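You operate a simulated robot arm through the tools that you are given. There is no shell and no other tool. Be economical: measure what you need, move in short steps, check, and stop when the job is done.

Carry out the task below with a simulated robot arm. There is one attempt and no reset: what you move stays moved.

TASK
Fit the yellow sensor in the bracket, turn it till its lamp lights and clamp it.
Fine: the black sensor goes in the empty pocket; the green lever frees the bracket.

It is judged by the outcome, as a careful person would: the job done as asked, and still so three seconds after it is handed in. It fails if anything else is knocked over, pushed out of place, dropped, spilled or broken.

THE ROBOT
A 6-joint arm with a two-finger parallel gripper, fixed in place. Base frame: the origin is at the foot of the arm, x ahead of it, y to its left, z up. Lengths are in m, angles in rad, forces in N, time in s.
With the tool pointing down near the work surface it reaches from about 0.26 to 0.66 m from the base axis. Its first joint turns from -1.152 to 1.152 rad. Payload 2.9 kg.
Tool frame: the origin (TCP) lies between the finger pads and is the grasp point; the fingertips stand 0.03 m ahead of it; z points along the fingers, y is the line along which they close. The gripper opens to 0.11 m. The fingers are 0.02 m wide and 0.01 m thick; the gripper's body (0.048 by 0.112 m) begins 0.055 m behind the TCP.
Orientation is that of the tool frame in the base frame, as a unit quaternion [x, y, z, w]. With the fingers straight down and closing along the base's y, the tool's x points along the base's -x, its y along +y and its z along -z.

THE INTERFACE
- The arm moves only by the tool nudge_tool. Its argument "steps" is a list of rows, each a list of 3 entries, a list of its own where there are three numbers: the turn, a rotation vector about the tool's x, y, z in rad, then the shift along the tool's x, y, z in m, then the finger opening in m, from 0 to 0.11. In form: [[[ax, ay, az], [dx, dy, dz], grip], ...]. A call has 1 to 12 rows; each row is the pose to reach, as a shift and turn from the pose commanded when the call began, along the tool's axes at that moment. A row lasts 0.2 s, in which the tool goes at most 0.05 m and 0.15 rad; a call with a longer step from one row to the next is refused whole, and so is a gripper value outside its range. A pose out of reach is approached as far as the arm can. The call stops where the force on the tool passes 70 N (or 10 N more than at its start, if that is more) or the arm is blocked; 0.2 s more then pass. The fingers move at their own pace (about 0.108 m/s each) and stop on an object; they squeeze with about 42 N. The grip force told is the motor's: it shows also when the fingers shut on nothing. Time passes only in rows, and 0.2 s behind the last, so rows that repeat a pose let the fingers close. It gives the time, the measured TCP pose, the force on the tool (base axes), the opening and the grip force at its end, in the units of the frame above (readings bear some noise), and new pictures: "views" is both (left out), scene, wrist or none.
- Cameras (640 x 400 px; columns grow to the right, rows downward): "scene" is fixed at [0.077, 0.4307, 1.3909]; the picture's right is [-0.77, -0.63, 0.00], its down [-0.34, 0.41, -0.85] and it looks along [0.54, -0.66, -0.53] (base axes); focal length 310 px, centre (320, 200). "wrist" rides on the gripper at [-0.036, 0, -0.057] in the tool frame; the picture's right is [0.00, -1.00, 0.00], its down [0.97, 0.00, -0.24] and it looks along [0.24, 0.00, 0.97] (tool axes); focal length 218 px, centre (320, 200).
- point_at(camera, pixels): for up to 12 pixels [column, row] of the newest picture of that camera ("zoom" is the newest enlarged one), the place [x, y, z] in the base frame of the surface seen there, good to about 0.003 m. No time passes.
- close_up(camera, box): a new picture of the part [left, top, right, bottom] of that camera's present view, enlarged. No time passes.
- sign_off(): hands the job in; it is judged then, once.

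Work in short steps. Measure before you move; look again where a grasp or a placing could have gone wrong, and mend it. You have 80 turns and 120 pictures in all, the two below and enlarged ones among them. Open the gripper and draw the arm clear of the work before you hand the job in, unless the task says otherwise; then end with one line.

The tools are called after "Request:" as a command line: name --argument value ..., lists and objects as JSON in quotes. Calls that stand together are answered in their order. nudge_tool: Moves the arm, as the interface text tells. Its arguments: {"type":"object","properties":{"steps":{"type":"array","items":{"type":"array"}},"views":{"type":"string","enum":["both","scene","wrist","none"]}},"required":["steps"]} The other tools are called the same way: point_at (camera, pixels) gives the place of the surface under pixels of a picture; close_up (camera, box) takes an enlarged picture of a part of a camera's view; sign_off () hands the job in.

At the start:

```text
time: 0.0
ee_pos: [0.4401, -0.1793, 1.1085]
orientation: [0.0, 1.0, 0.001, 0.0]
force: [0.2, 0.5, 0.1]
gripper_width: 0.1101
gripper_force: 0.1
```

scene: 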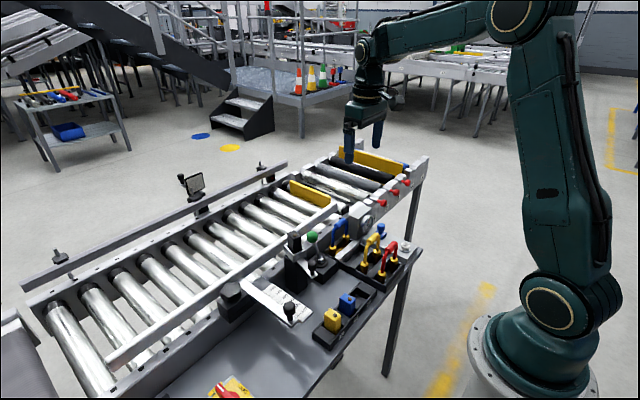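
wrist: 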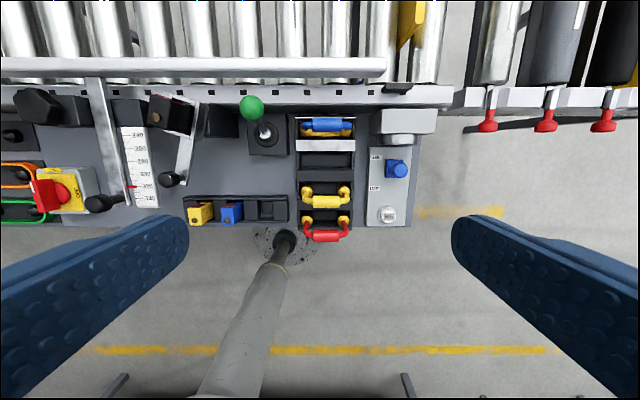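

I look closer at the bench: sensors at wrist (200,213), (231,213), lever at (250,108), bracket region around (170,115).

Request:
close_up --camera "wrist" --box '[90, 70, 310, 240]'

Request:
close_up --camera "scene" --box '[200, 200, 440, 370]'

```text
2.35 times, centred on (200, 155) of wrist
```

zoom: 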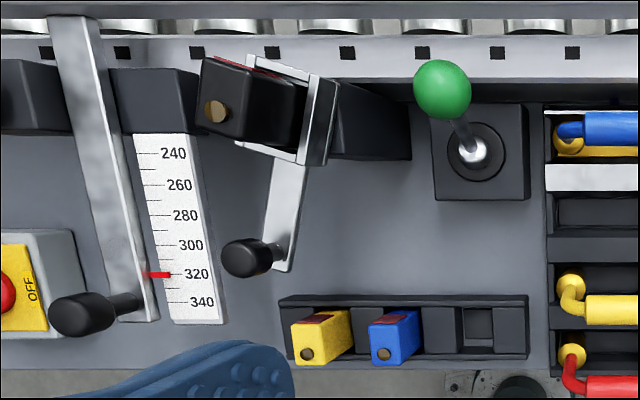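

```text
2.35 times, centred on (320, 285) of scene
```

zoom: 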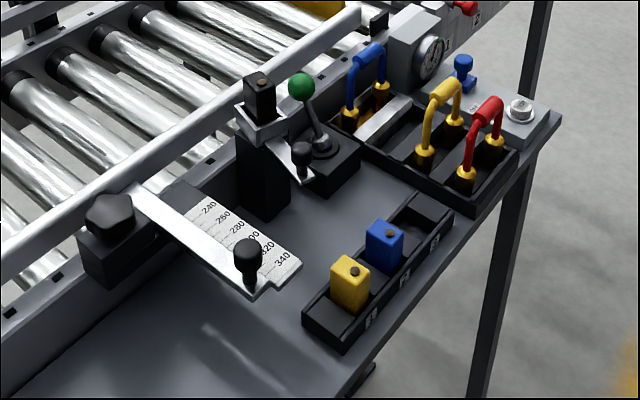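

Request:
point_at --camera "zoom" --pixels '[[258, 85], [260, 118], [248, 105], [274, 105], [302, 150], [303, 175], [302, 88], [322, 140], [350, 270], [384, 232], [430, 212], [265, 190]]'

Request:
point_at --camera "wrist" --pixels '[[200, 213], [231, 213], [265, 210], [252, 106], [268, 137], [170, 180], [175, 115], [190, 170], [202, 90], [240, 190], [180, 130], [160, 100]]'

```text
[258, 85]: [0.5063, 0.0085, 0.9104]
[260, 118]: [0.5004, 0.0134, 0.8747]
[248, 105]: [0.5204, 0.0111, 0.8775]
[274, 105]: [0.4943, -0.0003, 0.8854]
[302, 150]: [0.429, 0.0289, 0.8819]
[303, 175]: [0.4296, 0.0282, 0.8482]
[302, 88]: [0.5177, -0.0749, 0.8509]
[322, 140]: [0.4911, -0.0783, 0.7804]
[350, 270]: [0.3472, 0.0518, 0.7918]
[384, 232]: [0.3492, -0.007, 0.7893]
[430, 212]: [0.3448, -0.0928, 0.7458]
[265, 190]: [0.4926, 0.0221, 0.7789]
```

```text
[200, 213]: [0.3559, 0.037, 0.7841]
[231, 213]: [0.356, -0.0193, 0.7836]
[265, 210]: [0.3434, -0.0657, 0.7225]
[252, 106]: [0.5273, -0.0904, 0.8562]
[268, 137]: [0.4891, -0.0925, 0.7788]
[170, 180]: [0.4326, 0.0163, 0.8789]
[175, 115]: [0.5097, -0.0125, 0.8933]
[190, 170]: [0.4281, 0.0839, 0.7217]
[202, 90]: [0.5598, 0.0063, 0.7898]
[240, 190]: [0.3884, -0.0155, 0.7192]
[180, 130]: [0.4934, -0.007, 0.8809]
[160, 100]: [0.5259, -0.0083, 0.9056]
```

Move over the bracket area for a better look.

Request:
nudge_tool --steps '[[[0, 0, 0], [0, 0.045, 0], 0.11], [[0, 0, 0], [0, 0.09, 0], 0.11], [[0, 0, 0], [0, 0.135, 0], 0.11], [[0, 0, 0], [-0.02, 0.18, 0.0], 0.11], [[0, 0, 0], [-0.02, 0.18, 0.03], 0.11]]'

```text
time: 1.2
ee_pos: [0.4606, -0.0002, 1.0781]
orientation: [0.0, 1.0, 0.0, 0.0]
force: [0.9, -0.1, 0.1]
gripper_width: 0.1098
gripper_force: 0.0
```

scene: 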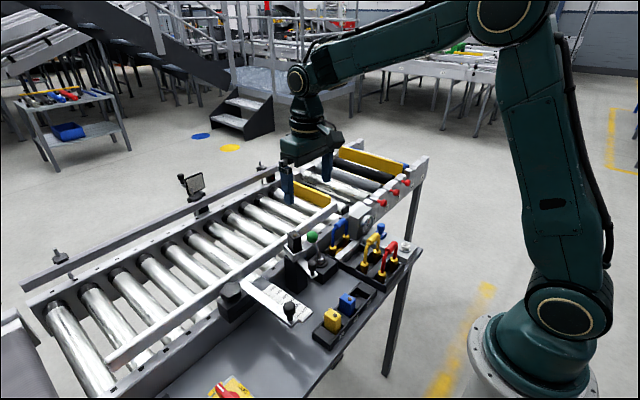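
wrist: 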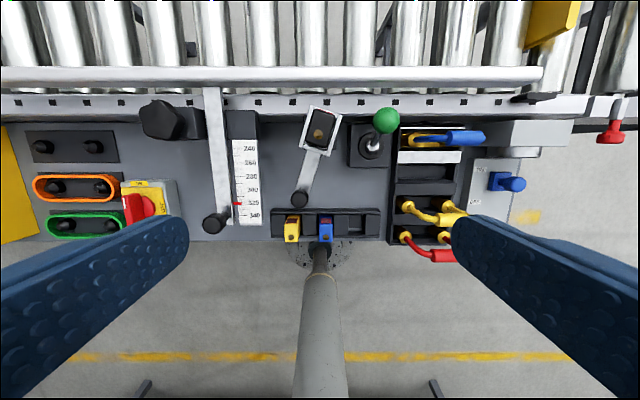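

Request:
close_up --camera "wrist" --box '[250, 90, 410, 250]'

Request:
close_up --camera "scene" --box '[260, 215, 380, 290]'

Request:
close_up --camera "scene" --box '[160, 150, 300, 240]'

```text
2.50 times, centred on (330, 170) of wrist
```

zoom: 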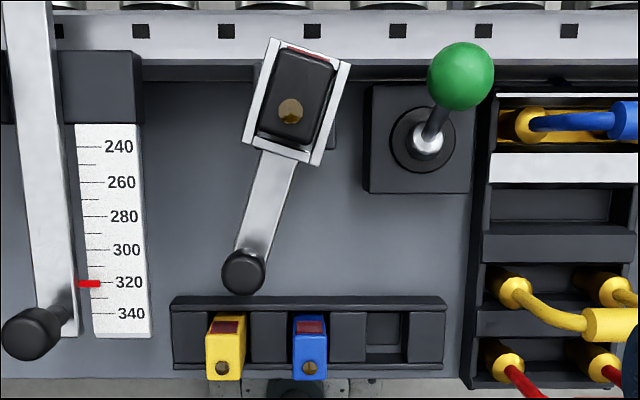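

```text
5.33 times, centred on (320, 252) of scene
```

zoom: 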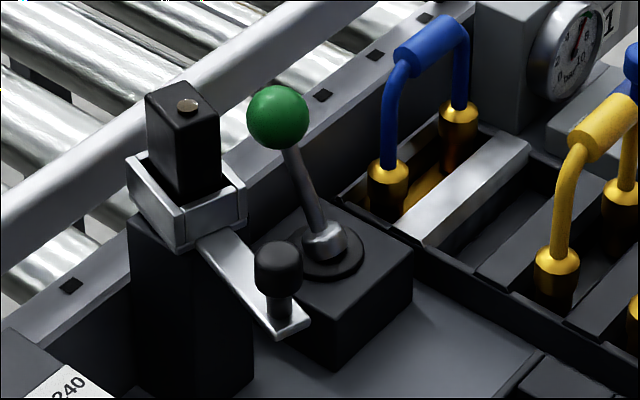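

```text
4.44 times, centred on (230, 195) of scene
```

zoom: 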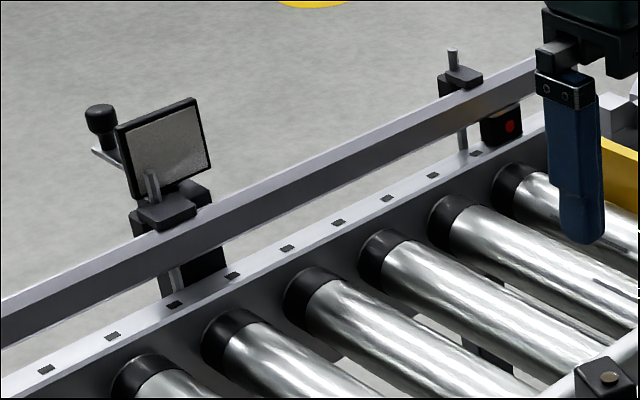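

Request:
point_at --camera "zoom" --pixels '[[140, 130], [195, 115], [205, 160], [135, 180], [100, 118], [510, 127], [170, 210], [165, 155]]'

Request:
nudge_tool --steps '[[[0, 0, 0], [0.0, 0, 0.04], 0.11], [[0, 0, 0], [0.01, 0, 0.075], 0.11]]' --views "wrist"

```text
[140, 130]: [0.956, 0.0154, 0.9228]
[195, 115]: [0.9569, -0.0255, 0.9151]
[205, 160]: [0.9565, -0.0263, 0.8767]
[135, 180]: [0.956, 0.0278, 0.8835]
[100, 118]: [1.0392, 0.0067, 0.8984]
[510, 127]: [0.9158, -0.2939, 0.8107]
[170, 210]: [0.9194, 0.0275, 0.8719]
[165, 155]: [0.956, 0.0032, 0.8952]
```

```text
time: 1.8
ee_pos: [0.4505, 0.0009, 1.0024]
orientation: [0.0, 1.0, 0.0, 0.0]
force: [0.0, 1.5, 0.5]
gripper_width: 0.1096
gripper_force: 0.0
```

wrist: 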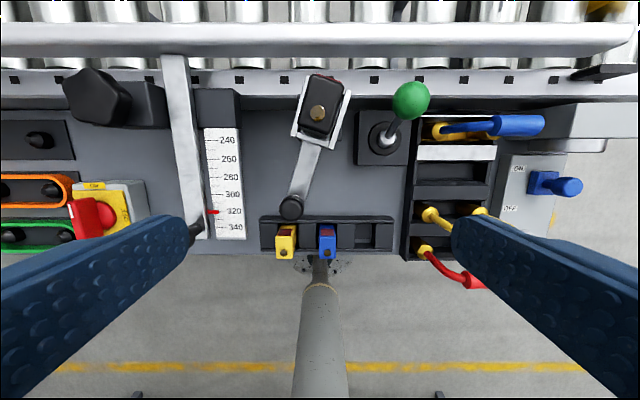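

Request:
close_up --camera "wrist" --box '[250, 60, 450, 270]'

```text
1.90 times, centred on (350, 165) of wrist
```

zoom: 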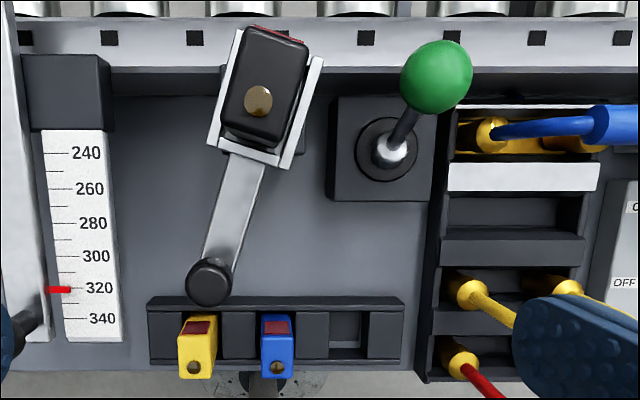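

Request:
point_at --camera "zoom" --pixels '[[248, 32], [306, 44], [274, 135], [226, 118], [258, 100], [212, 138], [318, 62], [286, 163], [208, 270], [240, 170], [435, 75], [390, 148]]'

Request:
point_at --camera "zoom" --pixels '[[182, 338], [214, 338], [210, 374], [182, 374], [265, 338], [290, 338], [278, 376], [332, 325], [358, 325], [332, 345], [358, 345], [345, 355]]'

```text
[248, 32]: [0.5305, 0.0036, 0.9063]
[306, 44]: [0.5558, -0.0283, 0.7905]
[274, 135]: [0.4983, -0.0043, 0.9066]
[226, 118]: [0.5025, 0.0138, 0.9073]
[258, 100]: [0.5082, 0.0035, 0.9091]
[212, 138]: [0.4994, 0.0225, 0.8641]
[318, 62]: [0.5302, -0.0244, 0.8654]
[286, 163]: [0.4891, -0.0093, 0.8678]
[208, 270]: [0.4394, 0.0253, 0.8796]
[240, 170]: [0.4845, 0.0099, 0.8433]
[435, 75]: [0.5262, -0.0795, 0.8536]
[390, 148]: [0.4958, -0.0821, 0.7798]
```

```text
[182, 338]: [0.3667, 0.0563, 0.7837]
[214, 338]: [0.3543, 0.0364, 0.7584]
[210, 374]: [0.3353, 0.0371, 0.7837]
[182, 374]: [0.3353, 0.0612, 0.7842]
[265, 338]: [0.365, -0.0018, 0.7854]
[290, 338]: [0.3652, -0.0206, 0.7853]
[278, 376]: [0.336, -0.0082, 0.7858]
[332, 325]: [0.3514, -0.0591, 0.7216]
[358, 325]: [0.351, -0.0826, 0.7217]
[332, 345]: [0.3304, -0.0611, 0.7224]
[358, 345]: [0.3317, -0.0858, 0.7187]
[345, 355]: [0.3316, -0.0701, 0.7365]
```

Rotate to the black sensor's yaw (about -0.3) and hover over it at (0.515, 0.000).

Request:
point_at --camera "wrist" --pixels '[[320, 30], [320, 50], [320, 90], [320, 72]]'

Request:
nudge_tool --steps '[[[0, 0, 0.15], [-0.035, 0, 0.0], 0.08], [[0, 0, 0.3], [-0.0645, 0, 0.02], 0.06], [[0, 0, 0.3], [-0.0645, 0, 0.035], 0.05], [[0, 0, 0.3], [-0.0645, 0, 0.035], 0.05]]'

```text
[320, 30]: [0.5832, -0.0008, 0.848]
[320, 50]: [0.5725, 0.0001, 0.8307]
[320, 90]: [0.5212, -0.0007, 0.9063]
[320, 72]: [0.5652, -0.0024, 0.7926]
```

```text
time: 2.8
ee_pos: [0.5145, -0.0007, 0.9668]
orientation: [0.15, 0.989, 0.0, 0.0]
force: [0.0, 1.3, -0.3]
gripper_width: 0.05
gripper_force: 0.0
```

scene: 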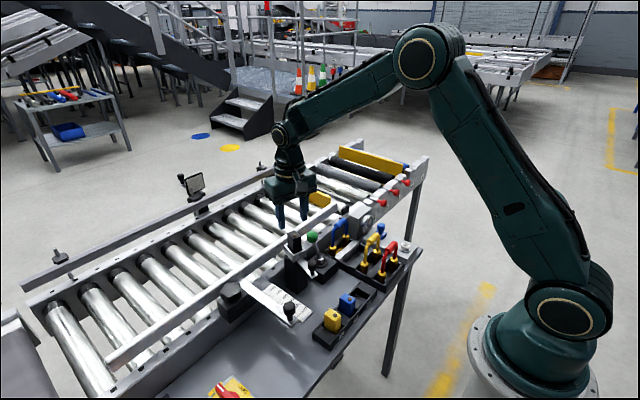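
wrist: 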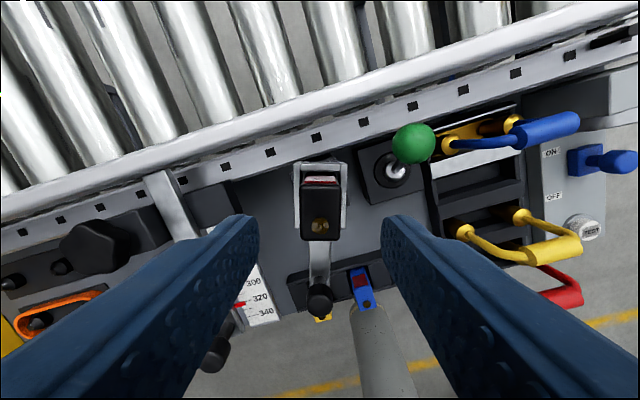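

Request:
point_at --camera "wrist" --pixels '[[306, 180], [335, 180], [303, 238], [338, 238], [320, 188], [320, 232]]'

Request:
close_up --camera "wrist" --box '[260, 140, 380, 260]'

```text
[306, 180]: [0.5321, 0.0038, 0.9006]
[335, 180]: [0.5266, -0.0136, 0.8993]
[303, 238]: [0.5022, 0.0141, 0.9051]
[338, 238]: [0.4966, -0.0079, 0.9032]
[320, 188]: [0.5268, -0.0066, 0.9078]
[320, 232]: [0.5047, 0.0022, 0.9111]
```

```text
3.33 times, centred on (320, 200) of wrist
```

zoom: 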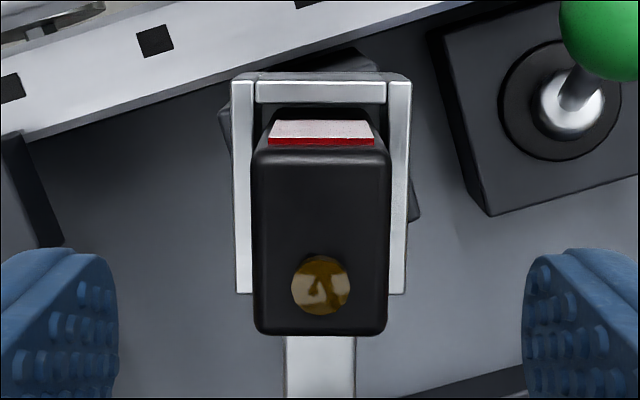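

Centred. Descend to z≈0.902 (tips just over ring top 0.866) and close.

Request:
nudge_tool --steps '[[[0, 0, 0], [0, 0, 0.035], 0.05], [[0, 0, 0], [0, 0, 0.065], 0.05], [[0, 0, 0], [0, 0, 0.065], 0.0], [[0, 0, 0], [0, 0, 0.065], 0.0], [[0, 0, 0], [0, 0, 0.065], 0.0]]'

```text
time: 4.0
ee_pos: [0.5179, -0.0007, 0.9019]
orientation: [0.149, 0.989, -0.001, 0.0]
force: [-0.8, -0.3, 0.4]
gripper_width: 0.023
gripper_force: 41.9
```

scene: 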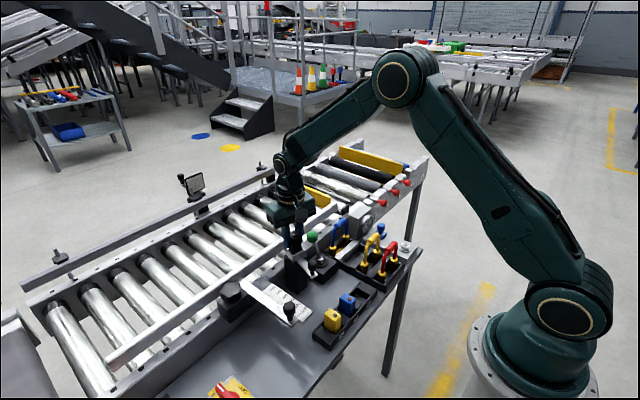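
wrist: 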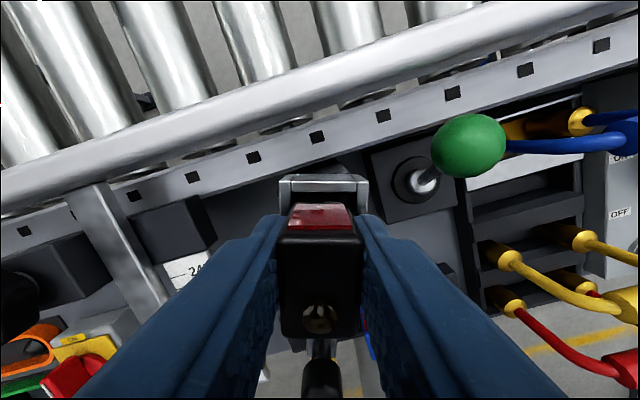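

Gripped (0.023). Pull up gently and watch the force.

Request:
nudge_tool --steps '[[[0, 0, 0], [0, 0, -0.005], 0.0], [[0, 0, 0], [0, 0, -0.01], 0.0]]' --views "wrist"

```text
time: 4.6
ee_pos: [0.5169, 0.0003, 0.9138]
orientation: [0.15, 0.989, 0.0, 0.0]
force: [-0.1, 0.0, 0.2]
gripper_width: 0.0235
gripper_force: 42.2
```

wrist: 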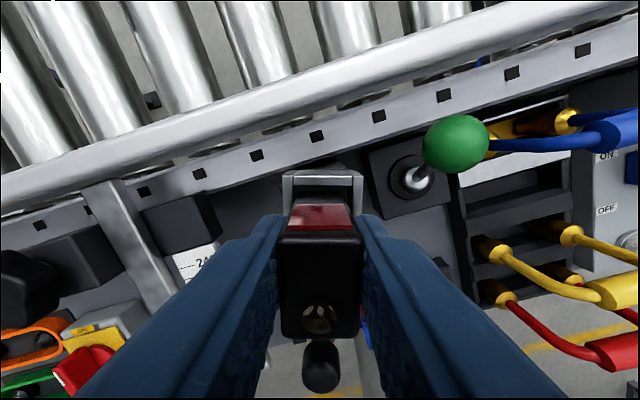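

It slides free with the bracket still clamped. Lift and carry over to the empty pocket near (0.351, -0.071), unturning to yaw 0.

Request:
nudge_tool --steps '[[[0, 0, 0], [0, 0, -0.03], 0.0], [[0, 0, 0], [0, 0, -0.07], 0.0], [[0, 0, 0], [0.034, -0.029, -0.07], 0.0], [[0, 0, -0.1], [0.068, -0.058, -0.07], 0.0], [[0, 0, -0.2], [0.102, -0.087, -0.07], 0.0], [[0, 0, -0.3], [0.136, -0.115, -0.07], 0.0], [[0, 0, -0.3], [0.136, -0.115, -0.07], 0.0]]'

```text
time: 6.2
ee_pos: [0.3493, -0.0702, 0.9837]
orientation: [0.0, 1.0, 0.0, 0.0]
force: [-0.2, 0.6, 0.3]
gripper_width: 0.0001
gripper_force: 37.4
```

scene: 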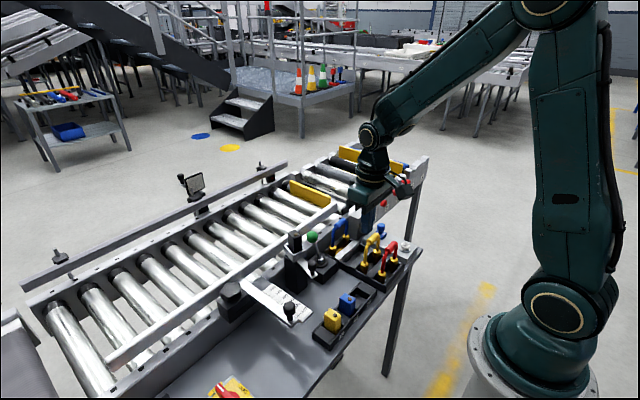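
wrist: 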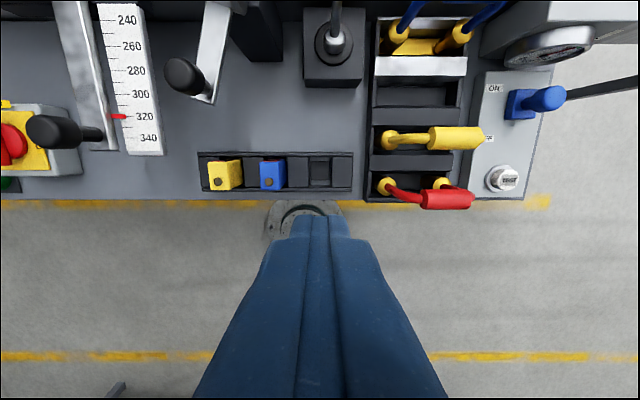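

The fingers are empty: the sensor slipped out. I check where it is.

Request:
close_up --camera "scene" --box '[250, 210, 370, 290]'

```text
5.00 times, centred on (310, 250) of scene
```

zoom: 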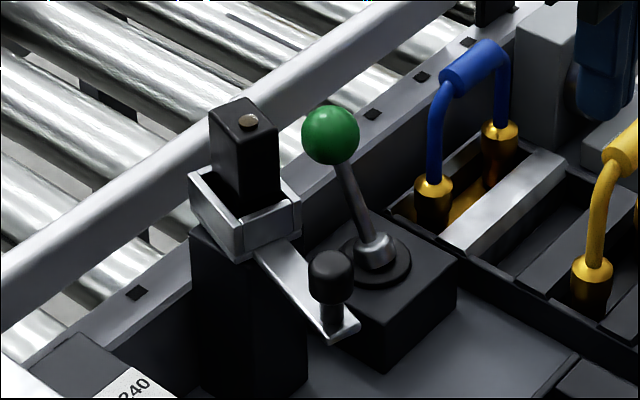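

The clamp holds the sensor; so the green lever must be thrown first. I measure its neighbours before gripping its ball.

Request:
point_at --camera "zoom" --pixels '[[330, 130], [434, 120], [434, 185], [445, 85], [475, 65], [375, 245], [350, 195], [360, 290], [400, 300]]'

Request:
nudge_tool --steps '[[[0, 0, 0], [-0.04, -0.0, 0], 0.04], [[0, 0, 0], [-0.08, -0.005, 0], 0.05], [[0, 0, 0], [-0.12, -0.012, 0], 0.05], [[0, 0, 0], [-0.155, -0.015, 0.02], 0.05]]' --views "wrist"

```text
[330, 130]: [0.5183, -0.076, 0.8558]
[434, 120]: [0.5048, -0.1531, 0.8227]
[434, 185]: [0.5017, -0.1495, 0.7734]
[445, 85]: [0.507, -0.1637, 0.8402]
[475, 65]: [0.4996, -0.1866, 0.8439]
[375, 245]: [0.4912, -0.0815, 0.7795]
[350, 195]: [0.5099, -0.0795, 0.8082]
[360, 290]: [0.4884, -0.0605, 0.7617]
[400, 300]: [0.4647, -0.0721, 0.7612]
```

```text
time: 7.2
ee_pos: [0.5068, -0.0854, 0.9648]
orientation: [0.0, 1.0, 0.0, 0.0]
force: [-0.2, -0.6, 0.1]
gripper_width: 0.0502
gripper_force: 0.0
```

wrist: 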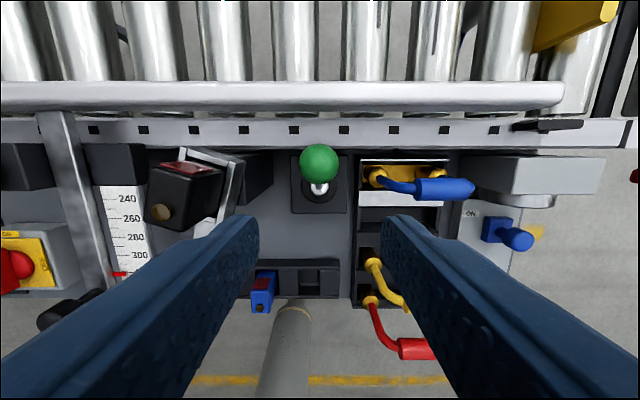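

Ball sits straight below at y=-0.085. Descend around it at x≈0.526, z≈0.846 and grip.

Request:
nudge_tool --steps '[[[0, 0, 0], [-0.019, 0, 0.03], 0.05], [[0, 0, 0], [-0.019, 0, 0.075], 0.05], [[0, 0, 0], [-0.019, 0, 0.118], 0.05], [[0, 0, 0], [-0.019, 0, 0.118], 0.0], [[0, 0, 0], [-0.019, 0, 0.118], 0.0]]' --views "both"

```text
time: 8.4
ee_pos: [0.5258, -0.0841, 0.8429]
orientation: [0.0, 1.0, 0.0, -0.002]
force: [-3.7, -1.7, -1.1]
gripper_width: 0.0336
gripper_force: 45.3
```

scene: 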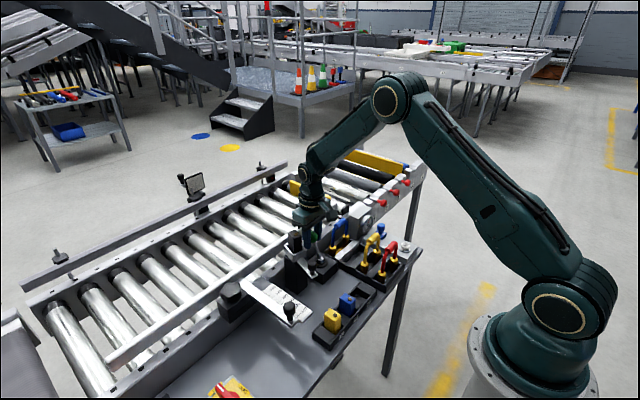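
wrist: 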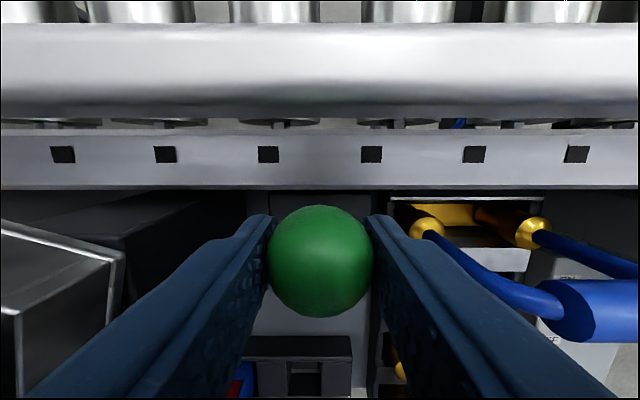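

Ball held. Pull it along its arc toward -x.

Request:
nudge_tool --steps '[[[0, 0, 0], [0.008, 0, -0.003], 0.0], [[0, 0, 0], [0.016, 0, -0.0053], 0.0], [[0, 0, 0], [0.024, 0, -0.0066], 0.0], [[0, 0, 0], [0.032, 0, -0.007], 0.0]]' --views "scene"

```text
time: 9.4
ee_pos: [0.4968, -0.0841, 0.855]
orientation: [-0.001, 1.0, 0.001, 0.005]
force: [16.4, 0.3, 2.9]
gripper_width: 0.0332
gripper_force: 44.9
```

scene: 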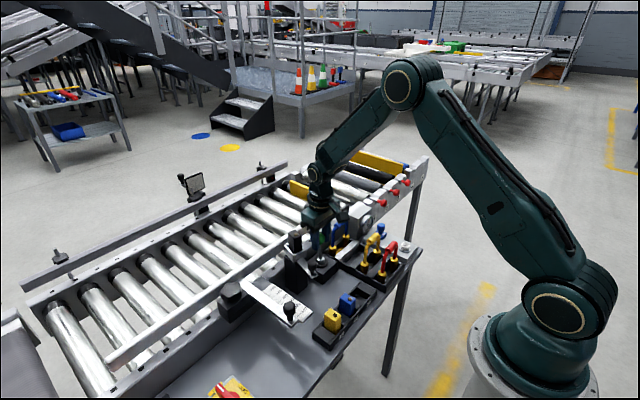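

Request:
nudge_tool --steps '[[[0, 0, 0], [0.009, 0, 0.0005], 0.0], [[0, 0, 0], [0.018, 0, 0.002], 0.0], [[0, 0, 0], [0.027, 0, 0.005], 0.0], [[0, 0, 0], [0.034, 0, 0.008], 0.0]]' --views "both"

```text
time: 10.4
ee_pos: [0.4616, -0.0848, 0.8446]
orientation: [0.001, 1.0, 0.0, 0.002]
force: [8.8, -5.2, 20.6]
gripper_width: 0.0337
gripper_force: 45.3
```

scene: 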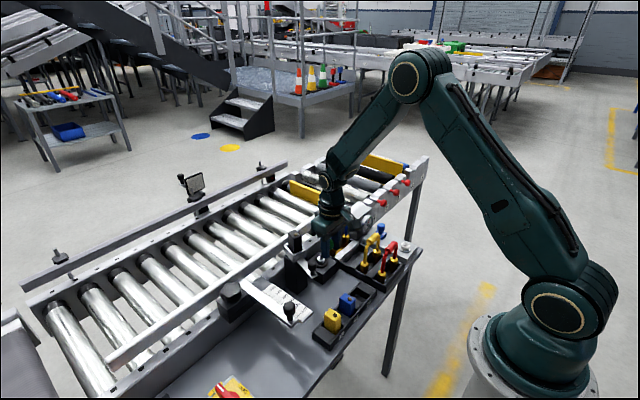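
wrist: 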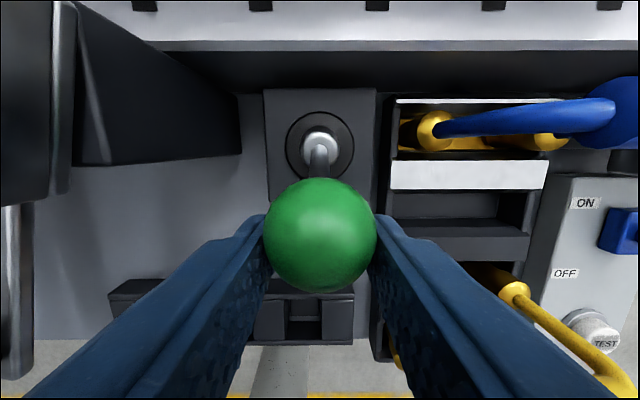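

At the mirrored position; press slightly further to be sure it is at its stop, then release and back up.

Request:
nudge_tool --steps '[[[0, 0, 0], [0.006, 0, 0.001], 0.0], [[0, 0, 0], [0.006, 0, 0.001], 0.0]]' --views "none"

```text
time: 11.0
ee_pos: [0.4556, -0.0856, 0.8422]
orientation: [0.001, 1.0, -0.001, 0.002]
force: [15.6, -7.8, -0.7]
gripper_width: 0.0336
gripper_force: 44.7
```

Request:
nudge_tool --steps '[[[0, 0, 0], [0.006, 0, 0.002], 0.0], [[0, 0, 0], [0.012, 0, 0.004], 0.0], [[0, 0, 0], [0.012, 0, 0.004], 0.0]]' --views "scene"

```text
time: 11.8
ee_pos: [0.4407, -0.0834, 0.8389]
orientation: [-0.001, 1.0, 0.001, -0.002]
force: [-2.8, 1.6, 0.2]
gripper_width: 0.0
gripper_force: 37.6
```

scene: 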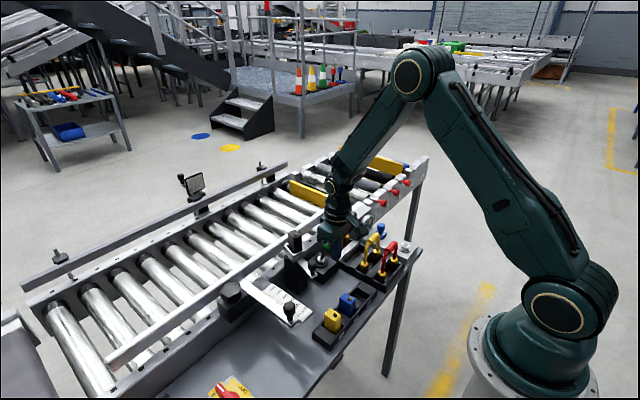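

Fingers slid off at the lever's stop. Raise and look at the lever.

Request:
nudge_tool --steps '[[[0, 0, 0], [0.005, 0, -0.03], 0.03], [[0, 0, 0], [0.005, 0, -0.08], 0.05], [[0, 0, 0], [0.005, 0, -0.13], 0.05]]'

Request:
close_up --camera "scene" --box '[250, 210, 370, 290]'

```text
time: 12.6
ee_pos: [0.439, -0.083, 0.968]
orientation: [0.0, 1.0, -0.001, -0.001]
force: [-0.2, 0.3, -1.1]
gripper_width: 0.0503
gripper_force: 0.1
```

scene: 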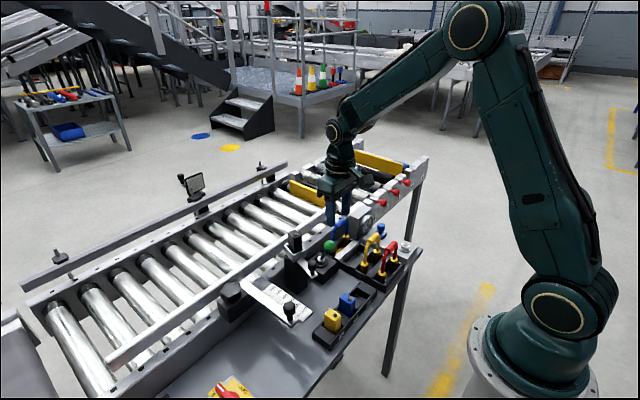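
wrist: 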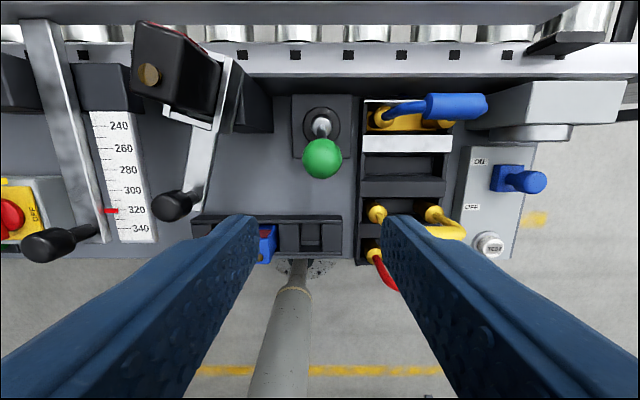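

```text
5.00 times, centred on (310, 250) of scene
```

zoom: 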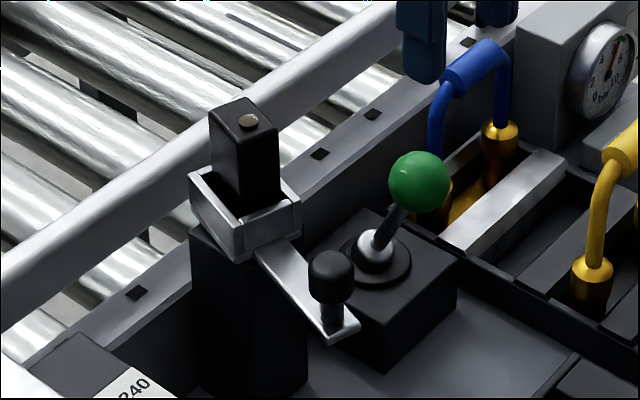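

Lever now thrown. Go back over the black sensor with yaw.

Request:
nudge_tool --steps '[[[0, 0, 0.1], [-0.025, 0.027, -0.01], 0.05], [[0, 0, 0.2], [-0.05, 0.055, -0.01], 0.05], [[0, 0, 0.3], [-0.0755, 0.083, 0], 0.05], [[0, 0, 0.3], [-0.0755, 0.083, 0.0], 0.05]]' --views "wrist"

```text
time: 13.6
ee_pos: [0.5125, 0.0004, 0.9696]
orientation: [0.149, 0.989, 0.0, 0.0]
force: [0.7, 0.0, -0.6]
gripper_width: 0.0504
gripper_force: 0.0
```

wrist: 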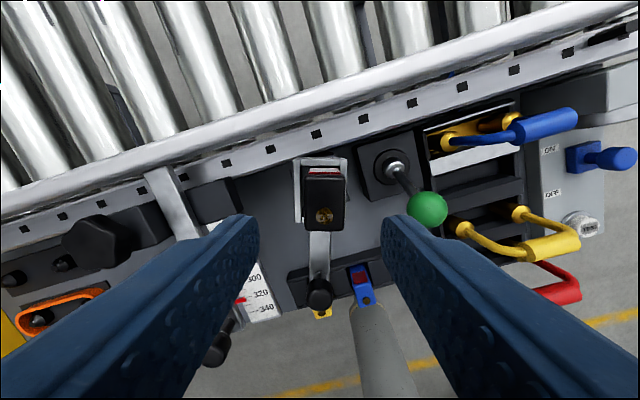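

Descend, grip, and lift 4 cm, checking.

Request:
nudge_tool --steps '[[[0, 0, 0], [-0.002, -0.001, 0.035], 0.05], [[0, 0, 0], [-0.002, -0.001, 0.067], 0.05], [[0, 0, 0], [-0.002, -0.001, 0.067], 0.0], [[0, 0, 0], [-0.002, -0.001, 0.067], 0.0], [[0, 0, 0], [-0.002, -0.001, 0.067], 0.0], [[0, 0, 0], [-0.002, -0.001, 0.057], 0.0], [[0, 0, 0], [-0.002, -0.001, 0.037], 0.0], [[0, 0, 0], [-0.002, -0.001, 0.007], 0.0], [[0, 0, 0], [-0.002, -0.001, -0.015], 0.0]]'

```text
time: 15.6
ee_pos: [0.5142, -0.0015, 0.9846]
orientation: [0.15, 0.989, 0.0, 0.0]
force: [-0.1, 0.2, -1.2]
gripper_width: 0.023
gripper_force: 42.3
```

scene: 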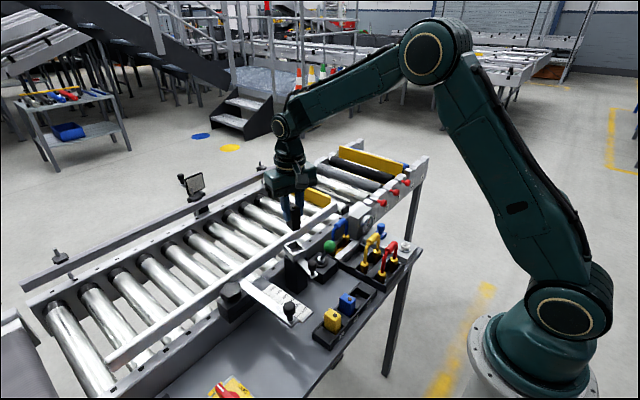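
wrist: 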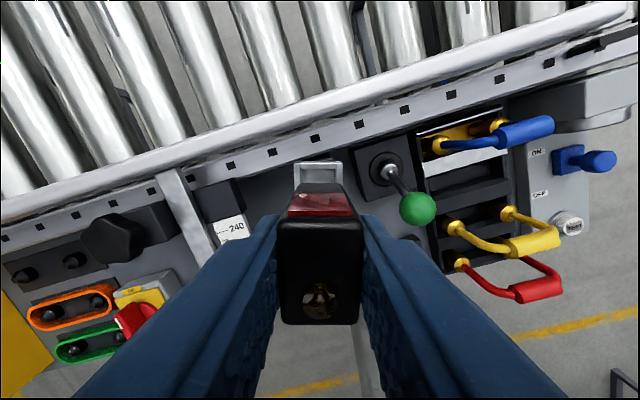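

Held (0.023). Carry to above the empty pocket at yaw 0.

Request:
nudge_tool --steps '[[[0, 0, 0], [0, 0, -0.01], 0.0], [[0, 0, 0], [0.034, -0.029, -0.01], 0.0], [[0, 0, -0.1], [0.068, -0.058, -0.01], 0.0], [[0, 0, -0.2], [0.102, -0.087, -0.01], 0.0], [[0, 0, -0.3], [0.138, -0.115, -0.01], 0.0], [[0, 0, -0.3], [0.138, -0.115, -0.01], 0.0]]'

Request:
close_up --camera "wrist" --box '[180, 120, 380, 245]'

```text
time: 17.0
ee_pos: [0.3465, -0.0725, 0.9957]
orientation: [-0.001, 1.0, 0.0, 0.001]
force: [-0.3, 0.7, -0.6]
gripper_width: 0.023
gripper_force: 41.9
```

scene: 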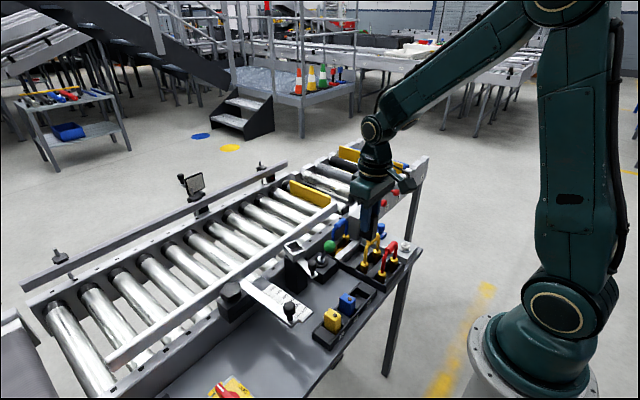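
wrist: 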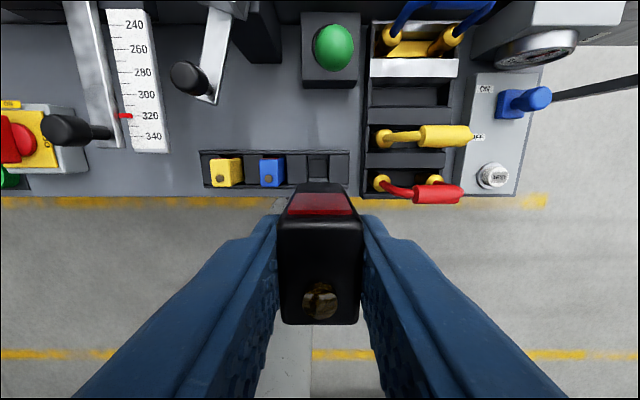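

```text
3.20 times, centred on (280, 182) of wrist
```

zoom: 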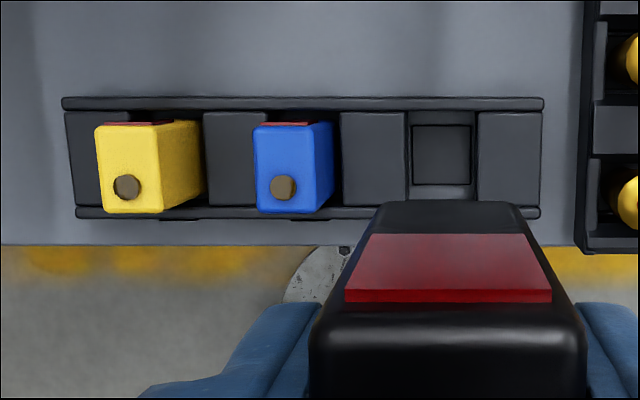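

Request:
point_at --camera "zoom" --pixels '[[400, 150], [482, 150], [440, 103], [440, 116], [440, 190], [440, 155], [415, 130], [468, 130], [415, 181], [468, 181], [360, 213], [450, 198]]'

Request:
point_at --camera "zoom" --pixels '[[255, 128], [308, 128], [304, 210], [258, 210], [97, 128], [158, 128], [103, 210], [165, 210], [345, 150], [260, 150], [210, 150], [330, 105]]'

```text
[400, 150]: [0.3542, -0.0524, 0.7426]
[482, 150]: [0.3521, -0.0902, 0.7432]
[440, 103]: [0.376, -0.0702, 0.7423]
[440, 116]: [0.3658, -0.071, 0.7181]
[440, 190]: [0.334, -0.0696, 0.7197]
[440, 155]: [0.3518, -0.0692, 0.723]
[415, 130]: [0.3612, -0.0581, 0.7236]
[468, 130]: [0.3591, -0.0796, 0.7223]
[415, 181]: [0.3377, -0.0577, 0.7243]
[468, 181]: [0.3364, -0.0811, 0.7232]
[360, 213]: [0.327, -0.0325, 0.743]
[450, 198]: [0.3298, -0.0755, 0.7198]
```

```text
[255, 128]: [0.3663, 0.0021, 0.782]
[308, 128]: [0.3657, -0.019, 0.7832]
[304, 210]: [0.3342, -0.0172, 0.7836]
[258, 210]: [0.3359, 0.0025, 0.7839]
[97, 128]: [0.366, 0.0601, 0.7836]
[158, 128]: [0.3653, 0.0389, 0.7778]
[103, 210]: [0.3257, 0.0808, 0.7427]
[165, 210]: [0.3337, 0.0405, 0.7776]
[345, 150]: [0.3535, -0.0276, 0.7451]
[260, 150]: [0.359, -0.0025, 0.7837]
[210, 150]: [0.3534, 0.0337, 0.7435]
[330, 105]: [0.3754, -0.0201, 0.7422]
```

Request:
point_at --camera "wrist" --pixels '[[437, 194], [447, 135], [382, 184], [400, 190]]'

Request:
nudge_tool --steps '[[[0, 0, 0], [0, 0.0015, 0.04], 0.0], [[0, 0, 0], [0, 0.0015, 0.08], 0.0], [[0, 0, 0], [0, 0.0015, 0.12], 0.0], [[0, 0, 0], [0, 0.0015, 0.15], 0.0], [[0, 0, 0], [0, 0.0015, 0.165], 0.0]]'

Request:
close_up --camera "scene" --box '[300, 220, 440, 340]'

```text
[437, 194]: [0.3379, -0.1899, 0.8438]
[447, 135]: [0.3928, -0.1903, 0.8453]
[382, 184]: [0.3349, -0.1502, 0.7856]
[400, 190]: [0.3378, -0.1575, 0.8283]
```

```text
time: 18.2
ee_pos: [0.3487, -0.0713, 0.8296]
orientation: [0.001, 1.0, 0.0, 0.0]
force: [0.2, -0.3, -0.8]
gripper_width: 0.023
gripper_force: 42.2
```

scene: 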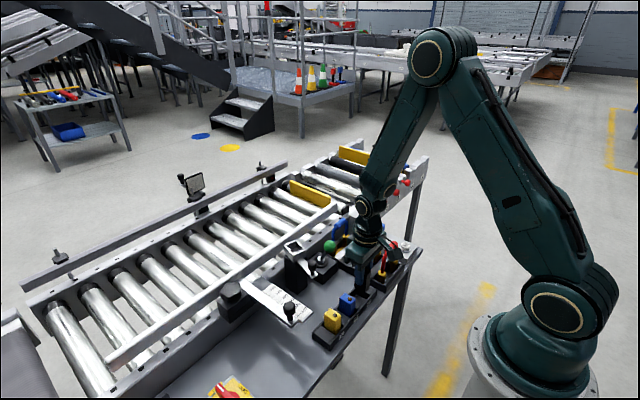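
wrist: 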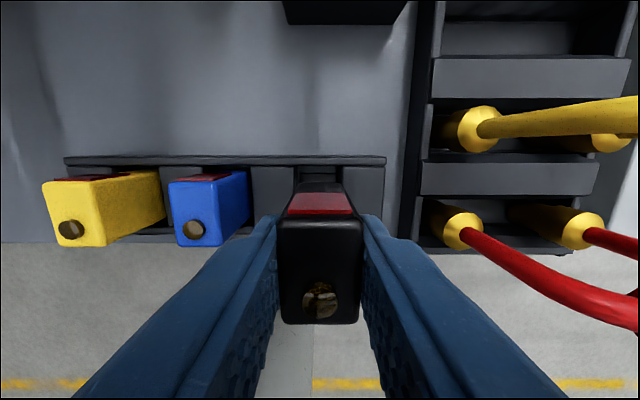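

```text
3.33 times, centred on (370, 280) of scene
```

zoom: 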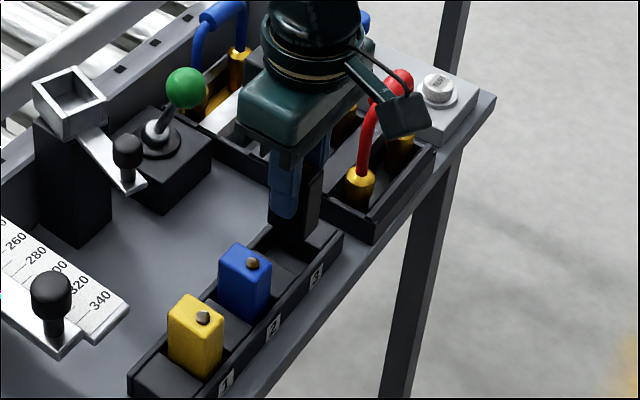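

Aligned over pocket 3; lower the remaining 5 cm slowly.

Request:
nudge_tool --steps '[[[0, 0, 0], [0, 0, 0.02], 0.0], [[0, 0, 0], [0, 0, 0.035], 0.0], [[0, 0, 0], [0, 0, 0.045], 0.0], [[0, 0, 0], [0, 0, 0.048], 0.0]]'

Request:
close_up --camera "scene" --box '[300, 220, 440, 340]'

```text
time: 19.2
ee_pos: [0.3473, -0.0699, 0.7805]
orientation: [0.0, 1.0, -0.001, 0.0]
force: [-2.2, -0.4, 4.2]
gripper_width: 0.0234
gripper_force: 42.2
```

scene: 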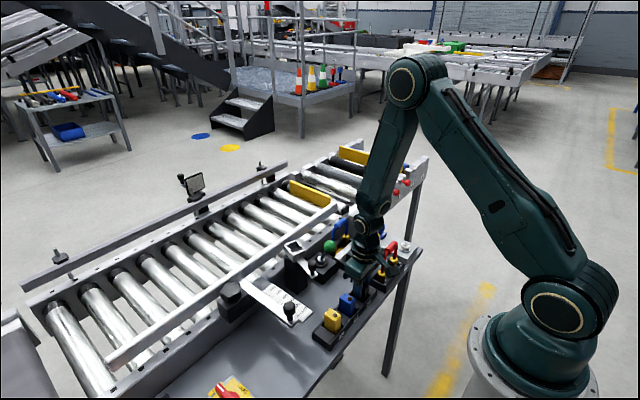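
wrist: 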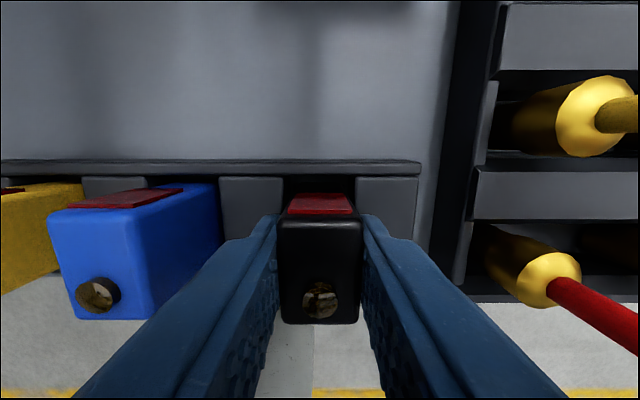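

```text
3.33 times, centred on (370, 280) of scene
```

zoom: 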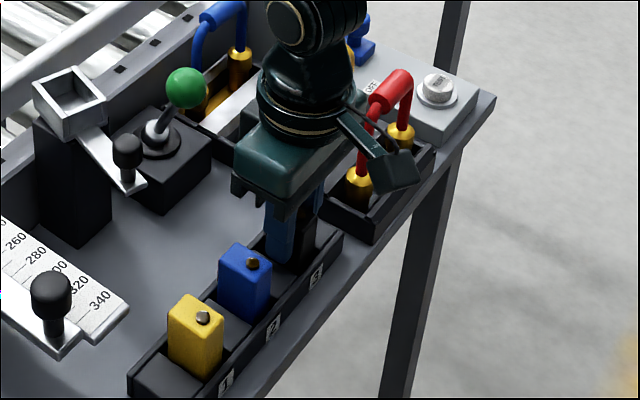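

Light contact (4 N) at z 0.7805: settle 2 mm more, release, rise.

Request:
nudge_tool --steps '[[[0, 0, 0], [0, 0, 0.002], 0.0], [[0, 0, 0], [0, 0, 0.002], 0.04], [[0, 0, 0], [0, 0, 0.002], 0.04], [[0, 0, 0], [0, 0, -0.04], 0.04], [[0, 0, 0], [0, 0, -0.09], 0.04]]'

Request:
close_up --camera "scene" --box '[260, 220, 400, 340]'

```text
time: 20.4
ee_pos: [0.3474, -0.0706, 0.8724]
orientation: [-0.001, 1.0, 0.0, -0.001]
force: [0.5, -0.6, -0.4]
gripper_width: 0.0397
gripper_force: 0.1
```

scene: 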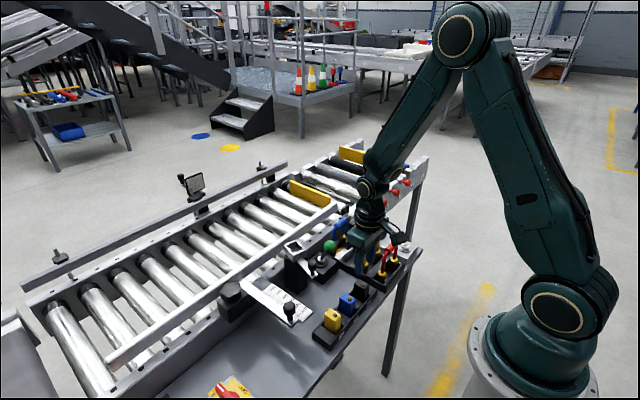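
wrist: 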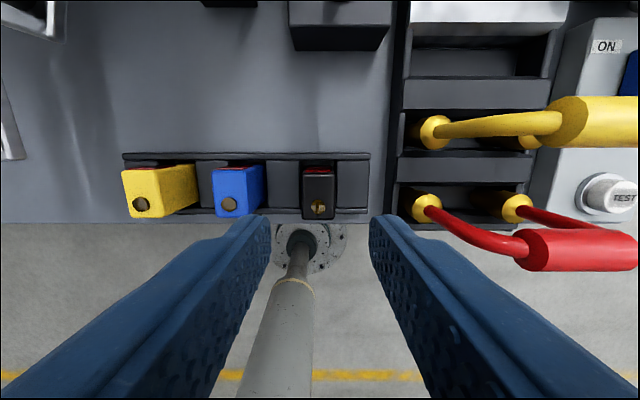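

```text
3.33 times, centred on (330, 280) of scene
```

zoom: 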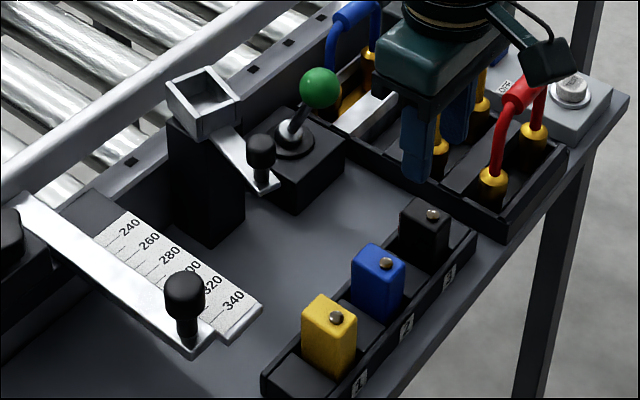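

Black is seated. Move over the yellow sensor at about (0.350, 0.049).

Request:
nudge_tool --steps '[[[0, 0, 0], [0, 0.04, -0.01], 0.05], [[0, 0, 0], [-0.003, 0.08, -0.01], 0.05], [[0, 0, 0], [-0.003, 0.1195, -0.01], 0.05], [[0, 0, 0], [-0.003, 0.1195, 0.02], 0.05]]' --views "wrist"

```text
time: 21.4
ee_pos: [0.3515, 0.0488, 0.8518]
orientation: [0.0, 1.0, 0.001, 0.0]
force: [-0.6, -0.2, -0.2]
gripper_width: 0.0501
gripper_force: 0.0
```

wrist: 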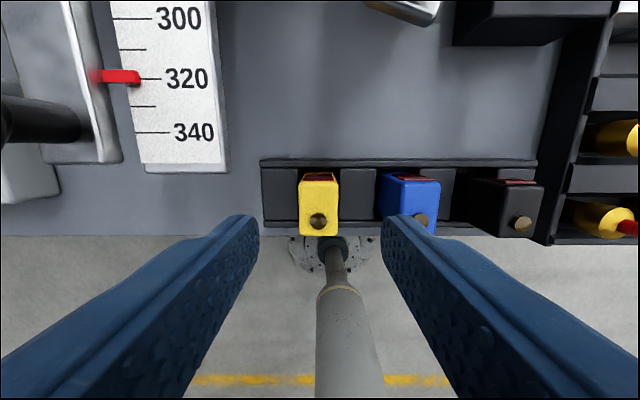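

Descend to z≈0.779 and grip, then lift 1 cm.

Request:
nudge_tool --steps '[[[0, 0, 0], [0, 0, 0.035], 0.05], [[0, 0, 0], [0, 0, 0.065], 0.05], [[0, 0, 0], [0, 0, 0.0725], 0.05], [[0, 0, 0], [0, 0, 0.0725], 0.0], [[0, 0, 0], [0, 0, 0.0725], 0.0], [[0, 0, 0], [0, 0, 0.0725], 0.0], [[0, 0, 0], [0, 0, 0.06], 0.0]]' --views "wrist"

```text
time: 23.0
ee_pos: [0.3488, 0.0472, 0.7903]
orientation: [0.0, 1.0, 0.0, -0.001]
force: [-0.2, 0.7, -0.4]
gripper_width: 0.0231
gripper_force: 42.3
```

wrist: 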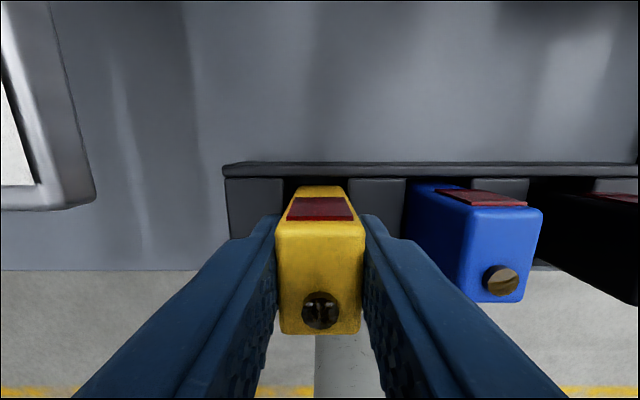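

Held. Lift to z≈0.985 and go to (0.45, 0.0) to see the empty pocket.

Request:
nudge_tool --steps '[[[0, 0, 0], [0, 0, -0.045], 0.0], [[0, 0, 0], [0, 0, -0.09], 0.0], [[0, 0, 0], [0, 0, -0.135], 0.0], [[0, 0, 0], [0, 0, -0.18], 0.0], [[0, 0, 0], [0, 0, -0.195], 0.0], [[0, 0, 0], [-0.04, -0.02, -0.195], 0.0], [[0, 0, 0], [-0.08, -0.04, -0.195], 0.0], [[0, 0, 0], [-0.1, -0.049, -0.195], 0.0], [[0, 0, 0], [-0.1, -0.049, -0.195], 0.0]]'

Request:
close_up --camera "wrist" --box '[240, 80, 400, 220]'

```text
time: 25.0
ee_pos: [0.4498, 0.0011, 0.9855]
orientation: [0.0, 1.0, 0.0, 0.0]
force: [0.8, 0.3, -0.7]
gripper_width: 0.023
gripper_force: 42.3
```

scene: 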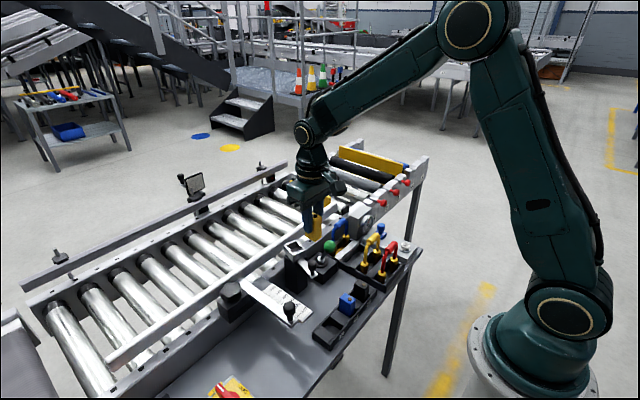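
wrist: 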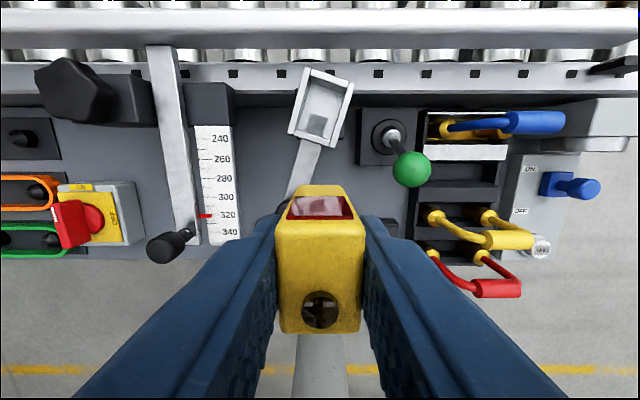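

```text
2.86 times, centred on (320, 150) of wrist
```

zoom: 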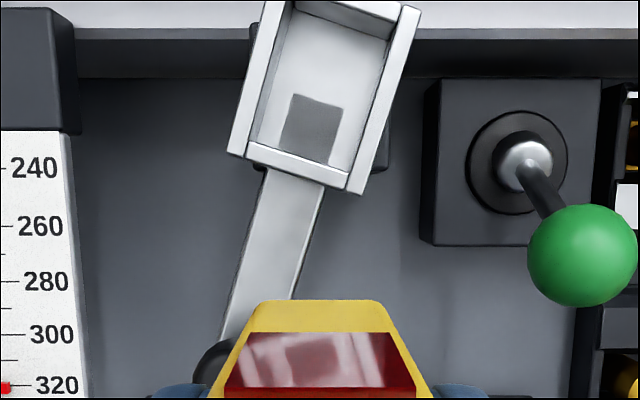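

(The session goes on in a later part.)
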